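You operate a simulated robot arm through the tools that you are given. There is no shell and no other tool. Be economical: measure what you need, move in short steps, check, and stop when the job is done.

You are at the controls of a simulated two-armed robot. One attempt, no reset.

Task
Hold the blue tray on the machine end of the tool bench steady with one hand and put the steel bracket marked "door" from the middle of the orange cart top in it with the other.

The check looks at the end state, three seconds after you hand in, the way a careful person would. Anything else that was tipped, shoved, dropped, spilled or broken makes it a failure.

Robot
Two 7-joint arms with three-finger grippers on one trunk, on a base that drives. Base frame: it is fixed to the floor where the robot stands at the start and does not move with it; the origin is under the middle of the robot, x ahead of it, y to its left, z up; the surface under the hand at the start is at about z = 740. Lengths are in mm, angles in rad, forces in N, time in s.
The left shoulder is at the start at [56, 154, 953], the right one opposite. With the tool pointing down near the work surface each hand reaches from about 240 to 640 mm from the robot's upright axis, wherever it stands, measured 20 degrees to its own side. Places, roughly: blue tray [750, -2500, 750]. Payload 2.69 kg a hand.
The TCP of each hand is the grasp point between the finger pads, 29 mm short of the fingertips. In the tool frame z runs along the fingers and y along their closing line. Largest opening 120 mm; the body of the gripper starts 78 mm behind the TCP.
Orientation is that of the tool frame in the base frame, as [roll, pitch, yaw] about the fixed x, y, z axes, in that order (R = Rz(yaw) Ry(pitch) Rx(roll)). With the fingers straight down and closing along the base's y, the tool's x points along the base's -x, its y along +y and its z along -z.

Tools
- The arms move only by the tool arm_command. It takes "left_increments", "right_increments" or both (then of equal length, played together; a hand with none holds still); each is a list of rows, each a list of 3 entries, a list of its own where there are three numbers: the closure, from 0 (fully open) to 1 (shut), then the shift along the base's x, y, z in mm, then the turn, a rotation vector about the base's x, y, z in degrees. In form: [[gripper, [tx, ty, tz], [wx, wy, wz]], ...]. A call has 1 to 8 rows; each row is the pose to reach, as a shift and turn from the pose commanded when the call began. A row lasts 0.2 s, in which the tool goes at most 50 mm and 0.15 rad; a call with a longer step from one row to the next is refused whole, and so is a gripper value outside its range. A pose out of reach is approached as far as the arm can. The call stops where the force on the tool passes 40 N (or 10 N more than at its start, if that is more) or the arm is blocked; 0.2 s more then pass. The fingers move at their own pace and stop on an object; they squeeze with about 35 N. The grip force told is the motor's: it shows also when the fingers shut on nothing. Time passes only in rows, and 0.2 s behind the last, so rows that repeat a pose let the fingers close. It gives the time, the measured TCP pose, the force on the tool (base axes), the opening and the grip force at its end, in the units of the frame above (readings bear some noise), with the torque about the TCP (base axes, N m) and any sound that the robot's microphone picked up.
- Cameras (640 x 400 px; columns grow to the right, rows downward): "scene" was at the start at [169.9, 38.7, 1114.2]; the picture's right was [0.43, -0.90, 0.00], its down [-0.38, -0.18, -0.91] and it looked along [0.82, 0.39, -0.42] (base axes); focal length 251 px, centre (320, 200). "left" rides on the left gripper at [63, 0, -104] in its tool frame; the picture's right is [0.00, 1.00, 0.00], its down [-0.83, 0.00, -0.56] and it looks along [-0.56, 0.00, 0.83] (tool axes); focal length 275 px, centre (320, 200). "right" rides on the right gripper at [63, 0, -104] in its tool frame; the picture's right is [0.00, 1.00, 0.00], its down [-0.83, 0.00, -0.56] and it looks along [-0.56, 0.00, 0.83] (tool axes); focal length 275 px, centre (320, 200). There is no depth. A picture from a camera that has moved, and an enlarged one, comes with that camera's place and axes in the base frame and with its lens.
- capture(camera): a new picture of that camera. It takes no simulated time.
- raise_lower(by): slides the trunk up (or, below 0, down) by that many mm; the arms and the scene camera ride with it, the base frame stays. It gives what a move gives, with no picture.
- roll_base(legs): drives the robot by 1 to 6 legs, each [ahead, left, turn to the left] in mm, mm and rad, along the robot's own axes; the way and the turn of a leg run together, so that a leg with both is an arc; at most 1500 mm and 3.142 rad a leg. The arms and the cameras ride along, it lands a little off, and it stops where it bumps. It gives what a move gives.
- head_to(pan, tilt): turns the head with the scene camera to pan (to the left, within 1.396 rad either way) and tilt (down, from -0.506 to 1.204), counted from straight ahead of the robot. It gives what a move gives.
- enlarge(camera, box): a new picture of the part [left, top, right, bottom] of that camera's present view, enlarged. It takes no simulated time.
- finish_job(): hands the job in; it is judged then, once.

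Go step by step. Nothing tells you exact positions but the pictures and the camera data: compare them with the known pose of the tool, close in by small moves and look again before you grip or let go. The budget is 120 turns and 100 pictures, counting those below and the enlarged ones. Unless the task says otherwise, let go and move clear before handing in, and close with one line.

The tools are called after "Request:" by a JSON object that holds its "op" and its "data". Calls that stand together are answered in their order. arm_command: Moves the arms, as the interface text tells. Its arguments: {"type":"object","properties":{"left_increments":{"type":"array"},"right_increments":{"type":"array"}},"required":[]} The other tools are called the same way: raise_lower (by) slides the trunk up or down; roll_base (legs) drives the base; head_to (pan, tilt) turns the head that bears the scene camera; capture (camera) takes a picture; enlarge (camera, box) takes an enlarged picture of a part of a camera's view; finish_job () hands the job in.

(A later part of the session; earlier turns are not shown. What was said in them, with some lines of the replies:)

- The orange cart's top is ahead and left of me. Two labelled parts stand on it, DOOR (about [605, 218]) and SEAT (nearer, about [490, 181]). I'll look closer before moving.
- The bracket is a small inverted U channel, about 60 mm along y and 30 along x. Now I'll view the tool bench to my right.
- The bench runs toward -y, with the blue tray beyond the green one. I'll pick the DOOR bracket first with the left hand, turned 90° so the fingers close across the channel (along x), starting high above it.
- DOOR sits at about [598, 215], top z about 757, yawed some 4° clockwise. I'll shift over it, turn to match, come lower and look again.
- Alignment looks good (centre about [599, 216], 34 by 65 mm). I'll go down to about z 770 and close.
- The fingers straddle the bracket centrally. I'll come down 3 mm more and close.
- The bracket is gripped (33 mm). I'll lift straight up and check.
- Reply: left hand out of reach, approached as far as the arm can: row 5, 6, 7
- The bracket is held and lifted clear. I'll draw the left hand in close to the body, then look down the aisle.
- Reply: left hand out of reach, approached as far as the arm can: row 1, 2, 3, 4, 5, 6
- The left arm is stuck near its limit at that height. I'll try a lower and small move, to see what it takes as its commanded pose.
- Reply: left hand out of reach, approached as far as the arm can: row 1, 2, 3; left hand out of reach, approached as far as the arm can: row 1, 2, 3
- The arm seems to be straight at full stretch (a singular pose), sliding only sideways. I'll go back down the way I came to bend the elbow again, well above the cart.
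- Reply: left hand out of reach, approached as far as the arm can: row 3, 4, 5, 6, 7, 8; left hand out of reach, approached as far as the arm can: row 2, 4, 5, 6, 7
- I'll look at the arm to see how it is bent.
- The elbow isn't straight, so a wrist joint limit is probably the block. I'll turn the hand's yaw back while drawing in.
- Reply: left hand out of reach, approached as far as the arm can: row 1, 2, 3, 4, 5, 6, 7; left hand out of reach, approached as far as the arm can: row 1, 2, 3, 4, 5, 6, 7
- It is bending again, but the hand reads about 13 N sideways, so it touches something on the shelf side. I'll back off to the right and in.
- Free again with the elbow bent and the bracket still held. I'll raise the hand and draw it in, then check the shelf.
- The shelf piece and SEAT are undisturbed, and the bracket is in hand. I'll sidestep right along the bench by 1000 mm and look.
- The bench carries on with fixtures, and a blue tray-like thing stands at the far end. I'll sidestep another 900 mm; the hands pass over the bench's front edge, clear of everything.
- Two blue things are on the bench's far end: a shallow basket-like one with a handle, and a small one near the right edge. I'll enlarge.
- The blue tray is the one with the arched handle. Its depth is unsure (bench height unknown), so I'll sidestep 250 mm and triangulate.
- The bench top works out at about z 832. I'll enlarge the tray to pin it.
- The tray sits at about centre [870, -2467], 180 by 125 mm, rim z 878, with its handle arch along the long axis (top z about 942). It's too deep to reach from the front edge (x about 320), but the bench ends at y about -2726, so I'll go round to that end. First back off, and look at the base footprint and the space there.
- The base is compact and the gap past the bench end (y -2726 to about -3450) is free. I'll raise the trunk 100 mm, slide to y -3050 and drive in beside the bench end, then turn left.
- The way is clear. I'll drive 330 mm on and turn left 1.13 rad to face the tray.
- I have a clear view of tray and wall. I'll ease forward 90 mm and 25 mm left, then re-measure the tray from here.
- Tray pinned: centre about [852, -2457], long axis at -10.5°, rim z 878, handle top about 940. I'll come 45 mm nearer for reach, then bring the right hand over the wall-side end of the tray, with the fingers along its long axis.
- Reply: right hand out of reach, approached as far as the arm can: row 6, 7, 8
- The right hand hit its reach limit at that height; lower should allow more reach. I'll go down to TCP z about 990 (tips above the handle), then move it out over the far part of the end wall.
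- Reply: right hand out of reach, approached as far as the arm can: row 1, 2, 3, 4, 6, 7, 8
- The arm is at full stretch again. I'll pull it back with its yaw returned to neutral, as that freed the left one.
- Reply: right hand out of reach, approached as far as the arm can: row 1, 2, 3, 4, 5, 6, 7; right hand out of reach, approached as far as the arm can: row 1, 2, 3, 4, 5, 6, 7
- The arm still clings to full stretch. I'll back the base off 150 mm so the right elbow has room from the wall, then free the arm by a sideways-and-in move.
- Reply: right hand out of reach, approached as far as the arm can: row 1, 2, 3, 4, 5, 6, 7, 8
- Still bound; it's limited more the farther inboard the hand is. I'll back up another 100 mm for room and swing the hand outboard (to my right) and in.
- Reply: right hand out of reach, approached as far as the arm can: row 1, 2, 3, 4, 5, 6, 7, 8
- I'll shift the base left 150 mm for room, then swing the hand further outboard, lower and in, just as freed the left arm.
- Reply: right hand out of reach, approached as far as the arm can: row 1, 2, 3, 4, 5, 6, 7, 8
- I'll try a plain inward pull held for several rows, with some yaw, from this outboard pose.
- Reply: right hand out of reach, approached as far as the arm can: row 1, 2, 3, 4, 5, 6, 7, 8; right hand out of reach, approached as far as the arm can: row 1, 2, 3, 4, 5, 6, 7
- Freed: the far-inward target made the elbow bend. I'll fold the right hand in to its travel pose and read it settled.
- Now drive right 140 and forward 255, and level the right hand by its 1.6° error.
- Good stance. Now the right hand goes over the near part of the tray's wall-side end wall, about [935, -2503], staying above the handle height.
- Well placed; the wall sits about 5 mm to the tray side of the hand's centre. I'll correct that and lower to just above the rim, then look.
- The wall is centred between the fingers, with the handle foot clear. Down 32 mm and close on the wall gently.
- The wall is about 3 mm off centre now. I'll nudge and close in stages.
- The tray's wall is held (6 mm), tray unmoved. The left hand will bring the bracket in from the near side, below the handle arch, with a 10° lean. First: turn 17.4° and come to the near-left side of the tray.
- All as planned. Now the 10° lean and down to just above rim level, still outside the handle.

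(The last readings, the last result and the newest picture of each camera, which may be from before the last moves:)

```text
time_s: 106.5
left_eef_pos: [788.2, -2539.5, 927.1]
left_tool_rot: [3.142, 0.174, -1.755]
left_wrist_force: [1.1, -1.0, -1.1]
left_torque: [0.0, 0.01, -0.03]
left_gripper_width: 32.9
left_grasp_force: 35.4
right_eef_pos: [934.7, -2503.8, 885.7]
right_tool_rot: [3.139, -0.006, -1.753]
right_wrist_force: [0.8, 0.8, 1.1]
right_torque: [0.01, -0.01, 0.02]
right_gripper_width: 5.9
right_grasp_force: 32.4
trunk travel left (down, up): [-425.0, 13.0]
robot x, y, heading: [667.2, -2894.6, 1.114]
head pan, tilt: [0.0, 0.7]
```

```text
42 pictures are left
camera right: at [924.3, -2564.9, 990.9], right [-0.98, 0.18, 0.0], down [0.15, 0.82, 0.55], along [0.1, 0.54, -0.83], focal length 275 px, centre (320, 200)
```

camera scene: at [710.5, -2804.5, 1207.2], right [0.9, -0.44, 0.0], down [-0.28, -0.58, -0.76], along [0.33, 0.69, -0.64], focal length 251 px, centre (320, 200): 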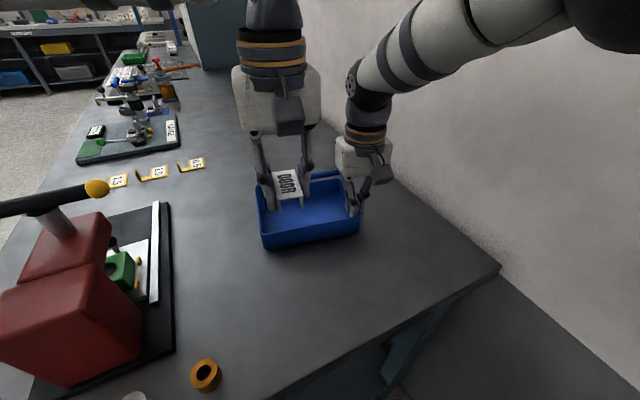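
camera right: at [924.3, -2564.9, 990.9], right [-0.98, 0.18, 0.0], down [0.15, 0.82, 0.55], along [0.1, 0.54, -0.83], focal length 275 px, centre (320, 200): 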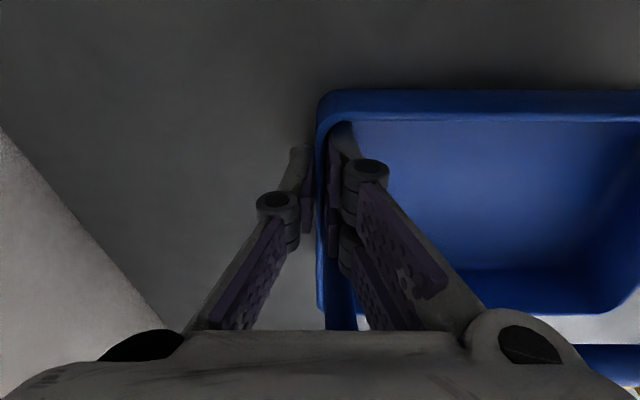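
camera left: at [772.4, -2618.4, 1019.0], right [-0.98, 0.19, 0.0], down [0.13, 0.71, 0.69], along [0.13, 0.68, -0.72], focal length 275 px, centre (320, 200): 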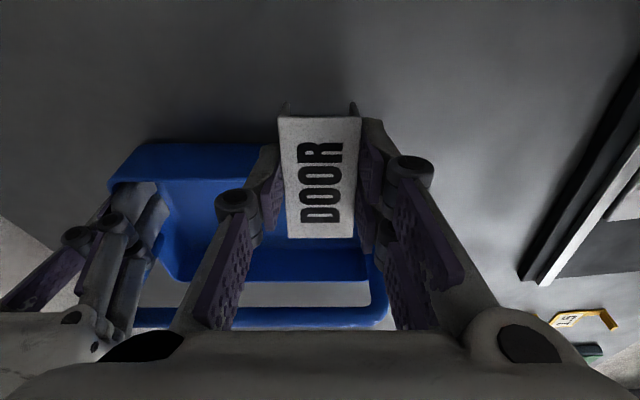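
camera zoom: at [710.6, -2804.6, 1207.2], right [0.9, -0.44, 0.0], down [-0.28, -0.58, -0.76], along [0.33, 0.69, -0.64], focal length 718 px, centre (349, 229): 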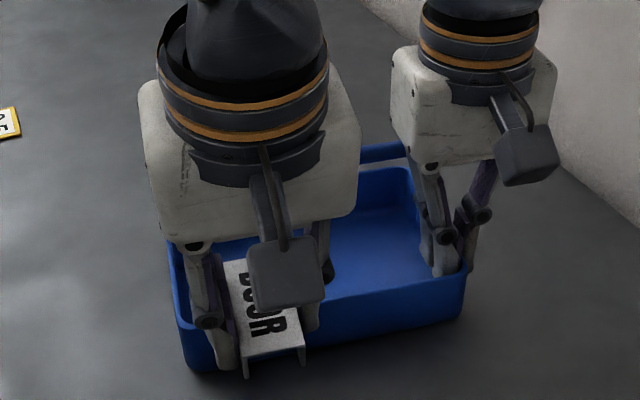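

Clear so far. I'll slide in 45 mm toward the handle, then check the gap beneath the arch.

Request:
{"op": "arm_command", "data": {"left_increments": [[1, [2.7, 15, 0], [0, 0, 0]], [1, [5.5, 30, 0], [0, 0, 0]], [1, [8.2, 44, 0], [0, 0, 0]], [1, [8.2, 44, 0], [0, 0, 0]]]}}

Request:
{"op": "capture", "data": {"camera": "left"}}

Request:
{"op": "enlarge", "data": {"camera": "scene", "box": [220, 120, 400, 260]}}

```text
time_s: 107.5
left_eef_pos: [795.5, -2496.7, 928.3]
left_tool_rot: [3.141, 0.174, -1.753]
left_wrist_force: [-0.5, -0.5, 0.1]
left_torque: [0.01, 0.03, 0.01]
left_gripper_width: 32.9
left_grasp_force: 35.1
right_eef_pos: [933.8, -2502.5, 885.9]
right_tool_rot: [3.139, -0.006, -1.752]
right_wrist_force: [-0.5, 0.2, -0.2]
right_torque: [0.01, -0.02, -0.04]
right_gripper_width: 6.0
right_grasp_force: 32.5
trunk travel left (down, up): [-425.0, 13.0]
robot x, y, heading: [662.6, -2895.1, 1.121]
head pan, tilt: [0.0, 0.7]
```

```text
41 pictures are left
camera left: at [781.0, -2574.7, 1019.3], right [-0.98, 0.19, 0.0], down [0.14, 0.71, 0.69], along [0.13, 0.68, -0.72], focal length 275 px, centre (320, 200)
```

left: 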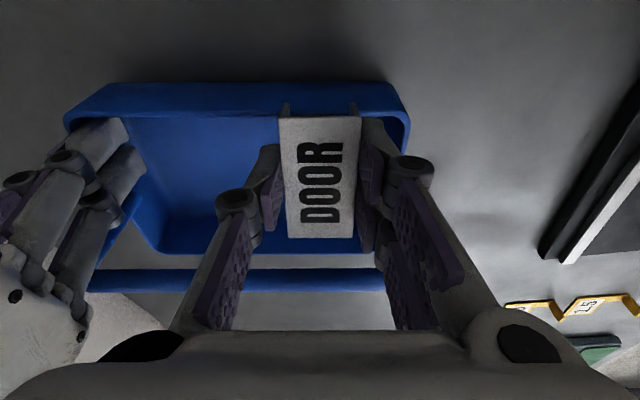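

```text
2.86 times, centred on (310, 190) of scene
camera zoom: at [710.6, -2804.6, 1207.2], right [0.9, -0.44, 0.0], down [-0.28, -0.58, -0.76], along [0.33, 0.69, -0.64], focal length 718 px, centre (349, 229)
```

zoom: 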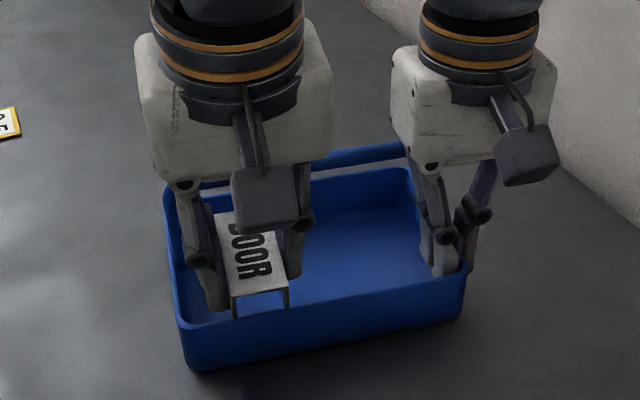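

The gap under the handle looks fine (about 15 mm). I'll slide the last 30 mm in, 5 mm away from the end wall, and look before lowering.

Request:
{"op": "arm_command", "data": {"left_increments": [[1, [5, 9, -3], [0, 0, 0]], [1, [8, 19, -4], [0, 0, 0]], [1, [10.3, 28.2, -4], [0, 0, 0]], [1, [10.3, 28.2, -4], [0, 0, 0]]]}}

Request:
{"op": "capture", "data": {"camera": "left"}}

Request:
{"op": "enlarge", "data": {"camera": "scene", "box": [220, 120, 400, 260]}}

```text
time_s: 108.5
left_eef_pos: [808.1, -2467.4, 924.7]
left_tool_rot: [3.141, 0.173, -1.754]
left_wrist_force: [0.3, -8.6, -2.9]
left_torque: [0.12, 0.02, 0.12]
left_gripper_width: 33.1
left_grasp_force: 35.0
right_eef_pos: [934.8, -2502.6, 886.5]
right_tool_rot: [-3.141, -0.004, -1.754]
right_wrist_force: [-1.1, 8.6, 0.6]
right_torque: [-0.37, 0.14, -1.0]
right_gripper_width: 5.9
right_grasp_force: 32.8
trunk travel left (down, up): [-425.0, 13.0]
robot x, y, heading: [664.4, -2899.1, 1.118]
head pan, tilt: [0.0, 0.7]
```

```text
39 pictures are left
camera left: at [792.2, -2546.3, 1014.9], right [-0.98, 0.19, 0.0], down [0.14, 0.71, 0.69], along [0.13, 0.68, -0.72], focal length 275 px, centre (320, 200)
```

left: 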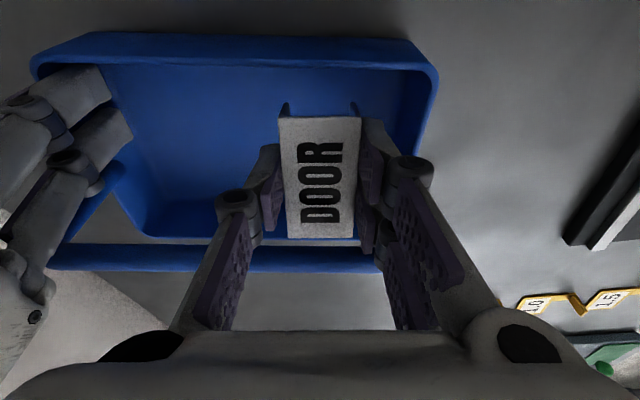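

```text
2.86 times, centred on (310, 190) of scene
camera zoom: at [710.6, -2804.5, 1207.2], right [0.9, -0.44, 0.0], down [-0.28, -0.58, -0.76], along [0.33, 0.69, -0.64], focal length 718 px, centre (349, 229)
```

zoom: 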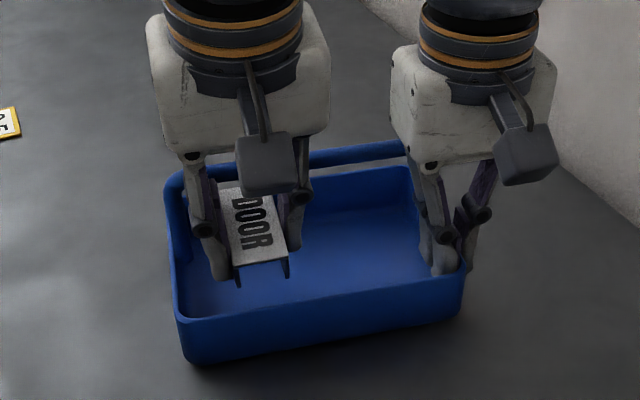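

The left hand touches the handle (about 8 N, balanced by the right hand's hold). The knuckles are at handle height, so I'll back off 15 mm and lean the hand 8° more.

Request:
{"op": "arm_command", "data": {"left_increments": [[1, [-1.4, -7.5, 0], [0, 0, 0]], [1, [-2.7, -15, 0], [0, 0, 0]], [1, [-3.3, -18, 0], [4, -0.7, 0]], [1, [-3.3, -18, 0], [8, -1.4, 0]], [1, [-3.3, -18, 0], [8, -1.4, 0]]]}}

Request:
{"op": "capture", "data": {"camera": "left"}}

Request:
{"op": "capture", "data": {"camera": "right"}}

Request:
{"op": "enlarge", "data": {"camera": "scene", "box": [220, 120, 400, 260]}}

```text
time_s: 109.7
left_eef_pos: [804.5, -2487.0, 923.4]
left_tool_rot: [3.141, 0.317, -1.755]
left_wrist_force: [0.3, 0.5, -0.9]
left_torque: [-0.01, 0.01, -0.01]
left_gripper_width: 33.1
left_grasp_force: 35.3
right_eef_pos: [934.5, -2503.3, 885.7]
right_tool_rot: [3.139, -0.004, -1.753]
right_wrist_force: [0.4, -0.6, 1.3]
right_torque: [0.2, -0.03, -0.06]
right_gripper_width: 6.2
right_grasp_force: 32.7
trunk travel left (down, up): [-425.0, 13.0]
robot x, y, heading: [667.9, -2900.1, 1.118]
head pan, tilt: [0.0, 0.7]
```

```text
37 pictures are left
camera left: at [787.0, -2576.8, 1003.1], right [-0.98, 0.19, 0.0], down [0.12, 0.61, 0.79], along [0.14, 0.77, -0.62], focal length 275 px, centre (320, 200)
```

left: 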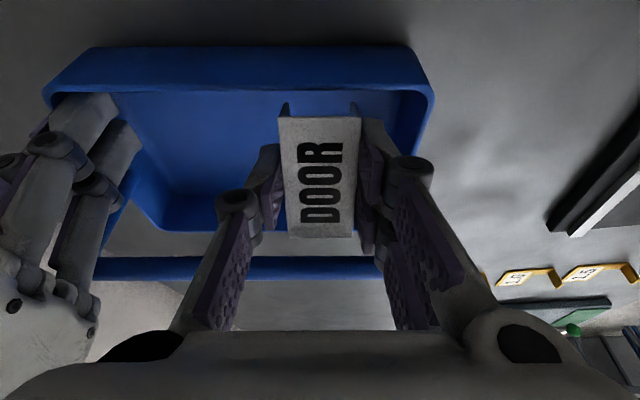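

```text
36 pictures are left
camera right: at [924.2, -2565.0, 991.0], right [-0.98, 0.18, 0.0], down [0.15, 0.82, 0.55], along [0.1, 0.54, -0.83], focal length 275 px, centre (320, 200)
```

right: 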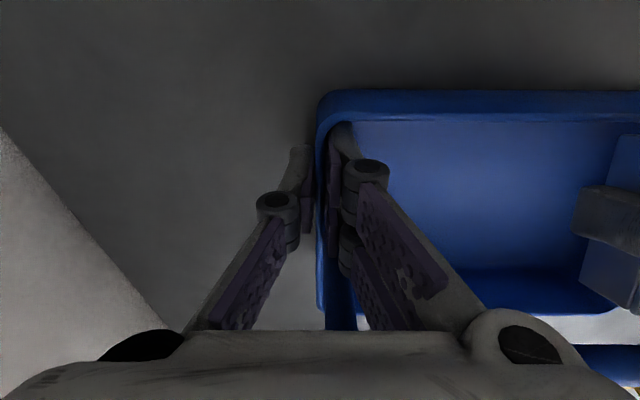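

```text
2.86 times, centred on (310, 190) of scene
camera zoom: at [710.6, -2804.8, 1207.2], right [0.9, -0.44, 0.0], down [-0.28, -0.58, -0.77], along [0.33, 0.69, -0.64], focal length 718 px, centre (349, 229)
```

zoom: 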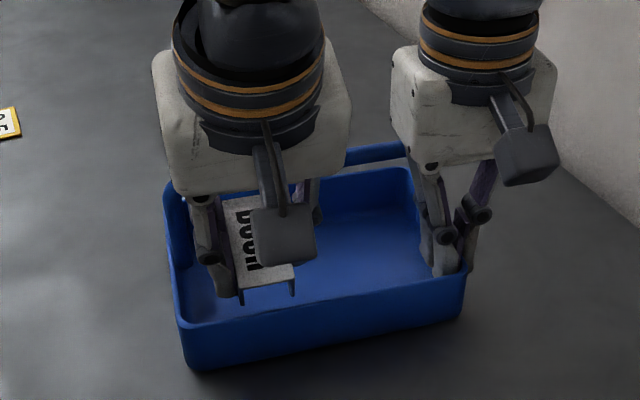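

Tray unmoved, contact gone. I'll slide 14 mm in and then begin lowering, watching the forces.

Request:
{"op": "arm_command", "data": {"left_increments": [[1, [1.3, 7, 0], [0, 0, 0]], [1, [2.5, 13.5, 0], [0, 0, 0]], [1, [2.5, 13.5, 0], [0, 0, 0]]]}}

Request:
{"op": "capture", "data": {"camera": "left"}}

```text
time_s: 110.5
left_eef_pos: [806.2, -2470.9, 924.1]
left_tool_rot: [3.141, 0.314, -1.755]
left_wrist_force: [-0.7, 0.2, -0.6]
left_torque: [-0.01, -0.04, -0.01]
left_gripper_width: 32.9
left_grasp_force: 34.9
right_eef_pos: [934.8, -2502.7, 886.3]
right_tool_rot: [3.14, -0.004, -1.752]
right_wrist_force: [-0.1, -1.3, 1.4]
right_torque: [0.15, -0.03, 0.0]
right_gripper_width: 5.9
right_grasp_force: 32.9
trunk travel left (down, up): [-425.0, 13.0]
robot x, y, heading: [664.6, -2897.2, 1.117]
head pan, tilt: [0.0, 0.7]
```

```text
34 pictures are left
camera left: at [789.4, -2562.5, 1003.0], right [-0.98, 0.19, 0.0], down [0.12, 0.61, 0.79], along [0.14, 0.77, -0.62], focal length 275 px, centre (320, 200)
```

left: 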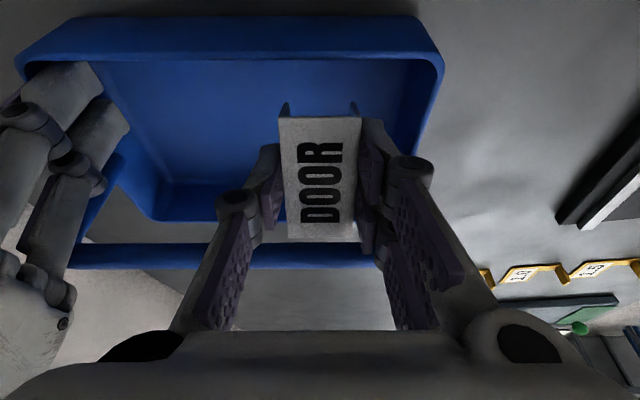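

No contact, and the near end has about 11 mm to the wall. Lowering 40 mm.

Request:
{"op": "arm_command", "data": {"left_increments": [[1, [0, 0, -10], [0, 0, 0]], [1, [0, 0, -20], [0, 0, 0]], [1, [0, 0, -30], [0, 0, 0]], [1, [0, 0, -38], [0, 0, 0]], [1, [0, 0, -38], [0, 0, 0]]]}}

Request:
{"op": "capture", "data": {"camera": "left"}}

Request:
{"op": "enlarge", "data": {"camera": "scene", "box": [220, 120, 400, 260]}}

```text
time_s: 111.7
left_eef_pos: [805.9, -2471.7, 885.6]
left_tool_rot: [3.14, 0.316, -1.754]
left_wrist_force: [0.1, -0.1, -0.8]
left_torque: [-0.03, -0.02, -0.02]
left_gripper_width: 32.9
left_grasp_force: 35.2
right_eef_pos: [934.7, -2503.2, 885.2]
right_tool_rot: [3.14, -0.004, -1.752]
right_wrist_force: [0.5, -0.7, 0.2]
right_torque: [0.07, -0.02, -0.03]
right_gripper_width: 5.6
right_grasp_force: 33.0
trunk travel left (down, up): [-425.0, 13.0]
robot x, y, heading: [666.9, -2898.3, 1.12]
head pan, tilt: [0.0, 0.7]
```

```text
33 pictures are left
camera left: at [788.9, -2562.1, 964.9], right [-0.98, 0.19, 0.0], down [0.12, 0.61, 0.79], along [0.14, 0.77, -0.62], focal length 275 px, centre (320, 200)
```

left: 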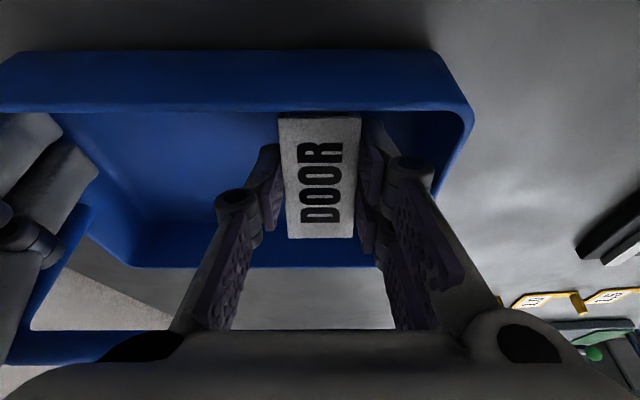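

```text
2.86 times, centred on (310, 190) of scene
camera zoom: at [710.6, -2804.7, 1207.2], right [0.9, -0.44, 0.0], down [-0.28, -0.58, -0.76], along [0.33, 0.69, -0.64], focal length 718 px, centre (349, 229)
```

zoom: 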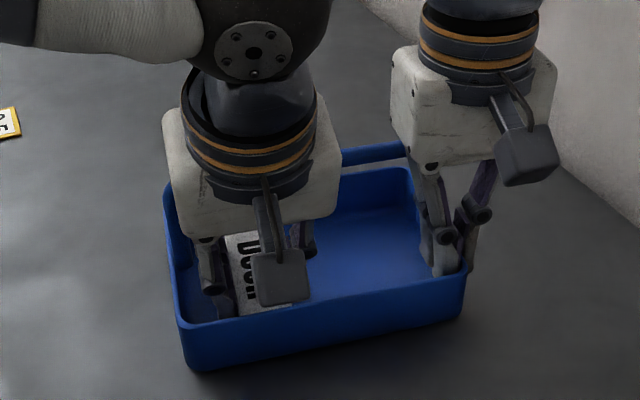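

Inside the tray, no contact. Lowering in 3 mm steps to touch the floor.

Request:
{"op": "arm_command", "data": {"left_increments": [[1, [0, 0, -3], [0, 0, 0]], [1, [0, 0, -6], [0, 0, 0]], [1, [0, 0, -8], [0, 0, 0]], [1, [0, 0, -8], [0, 0, 0]]]}}

```text
time_s: 112.7
left_eef_pos: [805.7, -2470.9, 881.2]
left_tool_rot: [3.141, 0.319, -1.751]
left_wrist_force: [-5.0, -0.5, 19.3]
left_torque: [-0.37, 0.25, -0.1]
left_gripper_width: 33.2
left_grasp_force: 35.0
right_eef_pos: [934.1, -2504.5, 886.2]
right_tool_rot: [-3.141, -0.003, -1.752]
right_wrist_force: [3.4, 1.0, -4.8]
right_torque: [0.04, -0.1, -0.13]
right_gripper_width: 5.8
right_grasp_force: 32.4
trunk travel left (down, up): [-425.0, 13.0]
robot x, y, heading: [661.2, -2895.1, 1.113]
head pan, tilt: [0.0, 0.7]
```

The near edge touches the floor (19 N). I'll ease the push and un-lean by 8° about that edge so it sets down flatter.

Request:
{"op": "arm_command", "data": {"left_increments": [[1, [0.3, 1.3, 3], [-2, 0.35, 0]], [1, [0.5, 2.6, 2.6], [-4, 0.7, 0]], [1, [0.8, 4, 2], [-6, 1.05, 0]], [1, [1, 5.3, 1.2], [-8, 1.4, 0]], [1, [1, 5.3, 1.2], [-8, 1.4, 0]]]}}

Request:
{"op": "capture", "data": {"camera": "left"}}

Request:
{"op": "enlarge", "data": {"camera": "scene", "box": [220, 120, 400, 260]}}

```text
time_s: 113.9
left_eef_pos: [806.8, -2465.4, 879.9]
left_tool_rot: [3.141, 0.173, -1.753]
left_wrist_force: [0.7, -0.3, -0.2]
left_torque: [0.04, -0.05, 0.0]
left_gripper_width: 33.2
left_grasp_force: 35.3
right_eef_pos: [933.7, -2502.3, 885.2]
right_tool_rot: [3.14, -0.004, -1.752]
right_wrist_force: [0.4, -0.1, 1.2]
right_torque: [0.03, -0.03, 0.04]
right_gripper_width: 6.0
right_grasp_force: 32.6
trunk travel left (down, up): [-425.0, 13.0]
robot x, y, heading: [666.9, -2897.7, 1.116]
head pan, tilt: [0.0, 0.7]
```

```text
31 pictures are left
camera left: at [791.8, -2544.7, 970.4], right [-0.98, 0.19, 0.0], down [0.13, 0.71, 0.69], along [0.13, 0.68, -0.72], focal length 275 px, centre (320, 200)
```

left: 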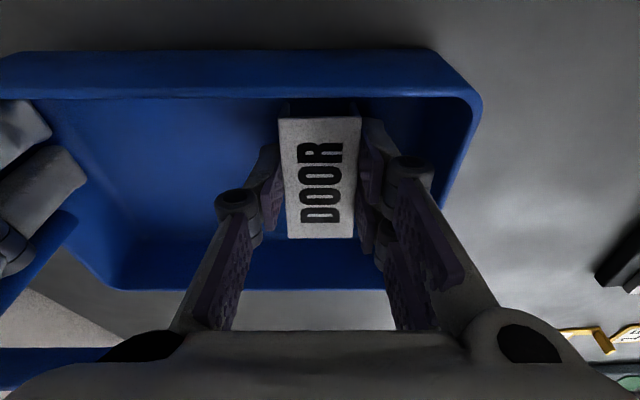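

```text
2.86 times, centred on (310, 190) of scene
camera zoom: at [710.6, -2804.6, 1207.2], right [0.9, -0.44, 0.0], down [-0.28, -0.58, -0.76], along [0.33, 0.69, -0.64], focal length 718 px, centre (349, 229)
```

zoom: 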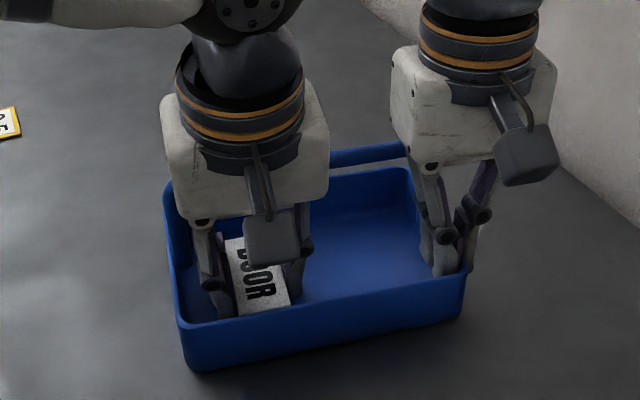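

No load now. Lower a few mm to touch again.

Request:
{"op": "arm_command", "data": {"left_increments": [[1, [0, 0, -2], [0, 0, 0]], [1, [0, 0, -4], [0, 0, 0]], [1, [0, 0, -5], [0, 0, 0]], [1, [0, 0, -5], [0, 0, 0]]]}}

```text
time_s: 114.9
left_eef_pos: [807.4, -2466.4, 875.7]
left_tool_rot: [-3.14, 0.179, -1.754]
left_wrist_force: [-4.4, 1.2, 22.3]
left_torque: [-0.51, 0.3, -0.08]
left_gripper_width: 33.3
left_grasp_force: 34.6
right_eef_pos: [935.0, -2504.1, 886.2]
right_tool_rot: [-3.139, -0.006, -1.753]
right_wrist_force: [3.7, -0.8, -6.5]
right_torque: [0.25, -0.13, -0.24]
right_gripper_width: 6.1
right_grasp_force: 32.3
trunk travel left (down, up): [-425.0, 13.0]
robot x, y, heading: [664.9, -2897.8, 1.119]
head pan, tilt: [0.0, 0.7]
```

Touching. I'll ease the push by 3 mm and open just enough to release.

Request:
{"op": "arm_command", "data": {"left_increments": [[1, [0, 0, 3], [0, 0, 0]], [0.71, [0, 0, 3], [0, 0, 0]], [0.67, [0, 0, 3], [0, 0, 0]], [0.63, [0, 0, 3], [0, 0, 0]], [0.6, [0, 0, 3], [0, 0, 0]], [0.6, [0, 0, 3], [0, 0, 0]]]}}

Request:
{"op": "capture", "data": {"camera": "left"}}

Request:
{"op": "enlarge", "data": {"camera": "scene", "box": [220, 120, 400, 260]}}

```text
time_s: 116.3
left_eef_pos: [806.2, -2465.7, 877.2]
left_tool_rot: [3.141, 0.172, -1.753]
left_wrist_force: [0.0, 0.3, -0.7]
left_torque: [0.02, -0.01, 0.06]
left_gripper_width: 47.9
left_grasp_force: 0.1
right_eef_pos: [935.2, -2503.2, 886.6]
right_tool_rot: [3.138, -0.005, -1.752]
right_wrist_force: [0.9, 0.2, 1.0]
right_torque: [0.03, -0.01, 0.03]
right_gripper_width: 6.2
right_grasp_force: 32.7
trunk travel left (down, up): [-425.0, 13.0]
robot x, y, heading: [667.0, -2895.7, 1.118]
head pan, tilt: [0.0, 0.7]
```

```text
29 pictures are left
camera left: at [792.1, -2544.8, 968.3], right [-0.98, 0.19, 0.0], down [0.13, 0.71, 0.69], along [0.13, 0.68, -0.72], focal length 275 px, centre (320, 200)
```

left: 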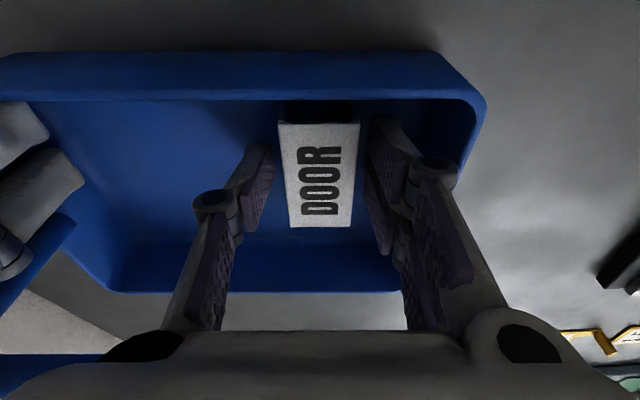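

```text
2.86 times, centred on (310, 190) of scene
camera zoom: at [710.6, -2804.7, 1207.2], right [0.9, -0.44, 0.0], down [-0.28, -0.58, -0.76], along [0.33, 0.69, -0.64], focal length 718 px, centre (349, 229)
```

zoom: 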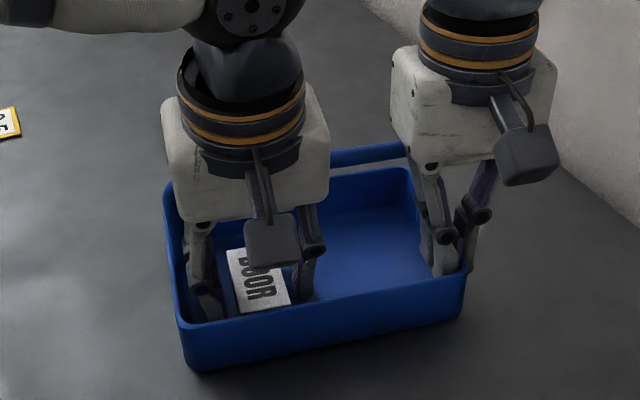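

Released: the bracket lies flat in the tray. Now I withdraw the left hand back and up, clear of handle and rim.

Request:
{"op": "arm_command", "data": {"left_increments": [[0.6, [-2.2, -12, 8], [0, 0, 0]], [0.6, [-4, -22, 25], [0, 0, 0]], [0.6, [-6, -32, 50], [0, 0, 0]], [0.6, [-9, -48, 80], [0, 0, 0]], [0.6, [-11, -60, 115], [0, 0, 0]], [0.6, [-11, -60, 150], [0, 0, 0]], [0.6, [-30, -60, 180], [0, 0, 0]], [0.6, [-30, -60, 180], [0, 0, 0]]]}}

Request:
{"op": "capture", "data": {"camera": "scene"}}

Request:
{"op": "capture", "data": {"camera": "right"}}

```text
time_s: 118.1
left_eef_pos: [776.7, -2526.2, 1058.9]
left_tool_rot: [-3.142, 0.173, -1.752]
left_wrist_force: [-0.1, 0.3, 0.6]
left_torque: [0.0, -0.01, 0.0]
left_gripper_width: 47.9
left_grasp_force: 0.0
right_eef_pos: [935.0, -2503.2, 885.4]
right_tool_rot: [3.141, -0.005, -1.751]
right_wrist_force: [-0.3, -0.2, -0.3]
right_torque: [-0.13, 0.03, 0.01]
right_gripper_width: 6.0
right_grasp_force: 33.4
trunk travel left (down, up): [-425.0, 13.0]
robot x, y, heading: [666.4, -2899.3, 1.121]
head pan, tilt: [0.0, 0.7]
```

```text
27 pictures are left
camera scene: at [710.6, -2804.6, 1207.2], right [0.9, -0.44, 0.0], down [-0.28, -0.58, -0.76], along [0.33, 0.69, -0.64], focal length 251 px, centre (320, 200)
```

scene: 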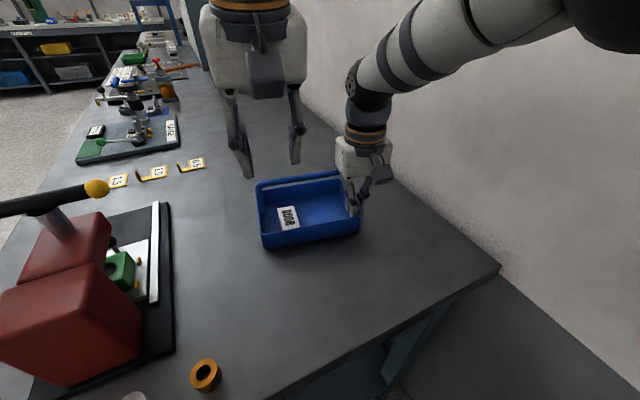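

```text
26 pictures are left
camera right: at [924.2, -2564.9, 990.9], right [-0.98, 0.18, 0.0], down [0.15, 0.82, 0.55], along [0.1, 0.54, -0.83], focal length 275 px, centre (320, 200)
```

right: 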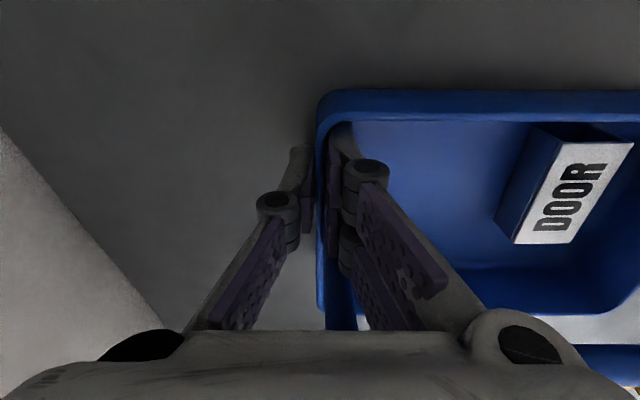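

Bracket in the tray, tray where it was. Now I open the right hand (to 72 mm) and lift straight up; the left hand stays clear.

Request:
{"op": "arm_command", "data": {"right_increments": [[0.8, [0, 0, 0], [0, 0, 0]], [0.6, [0, 0, 0], [0, 0, 0]], [0.5, [0, 0, 0], [0, 0, 0]], [0.5, [0, 0, 15], [0, 0, 0]], [0.5, [0, 0, 40], [0, 0, 0]], [0.5, [0, -5, 75], [0, 0, 0]], [0.5, [-5, -25, 110], [0, 0, 0]], [0.5, [-5, -45, 140], [0, 0, 0]]]}}

Request:
{"op": "capture", "data": {"camera": "scene"}}

Request:
{"op": "enlarge", "data": {"camera": "scene", "box": [220, 120, 400, 260]}}

```text
time_s: 119.9
left_eef_pos: [775.5, -2525.6, 1058.6]
left_tool_rot: [3.141, 0.177, -1.752]
left_wrist_force: [0.2, -0.1, -0.3]
left_torque: [-0.01, 0.03, -0.02]
left_gripper_width: 47.9
left_grasp_force: 0.1
right_eef_pos: [926.9, -2550.2, 1026.1]
right_tool_rot: [3.139, -0.006, -1.753]
right_wrist_force: [0.5, -0.4, 0.4]
right_torque: [0.03, -0.01, 0.05]
right_gripper_width: 60.2
right_grasp_force: 0.1
trunk travel left (down, up): [-425.0, 13.0]
robot x, y, heading: [663.7, -2895.0, 1.12]
head pan, tilt: [0.0, 0.7]
```

```text
25 pictures are left
camera scene: at [710.5, -2805.3, 1207.3], right [0.9, -0.44, 0.0], down [-0.28, -0.58, -0.77], along [0.33, 0.69, -0.64], focal length 251 px, centre (320, 200)
```

scene: 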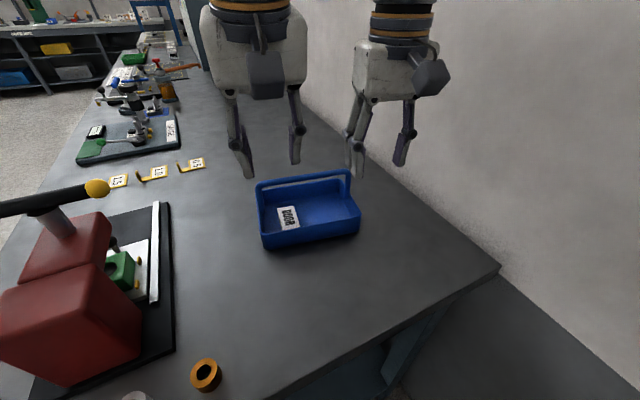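

```text
2.86 times, centred on (310, 190) of scene
camera zoom: at [710.5, -2805.3, 1207.3], right [0.9, -0.44, 0.0], down [-0.28, -0.58, -0.77], along [0.33, 0.69, -0.64], focal length 718 px, centre (349, 229)
```

zoom: 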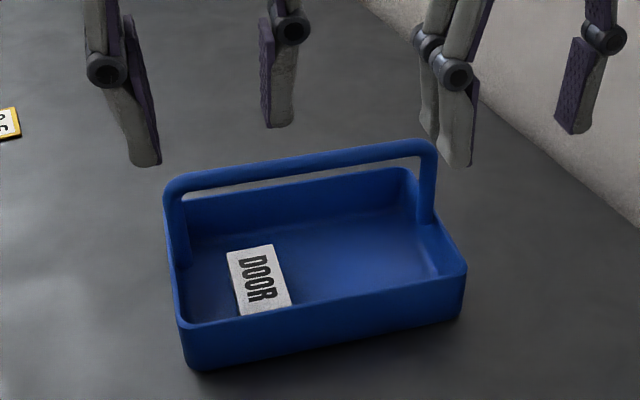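

The DOOR bracket lies in the upright, unmoved blue tray. Both hands are open and clear, so I'm handing in.

Request:
{"op": "finish_job", "data": {}}

```text
The job is handed in.
```

The bracket marked "door" is lying flat in the blue tray. I held the tray's end wall with the right hand and set the bracket in with the left. The left hand pressed lightly on the tray's handle on the way in (about 9 N), but the tray didn't move. Earlier, on the cart side, the left hand briefly read about 13 N. That may have been a light touch on the shelf or just the arm jumping free. The parts I could see there afterwards hadn't moved. Both hands are open and clear of the tray.
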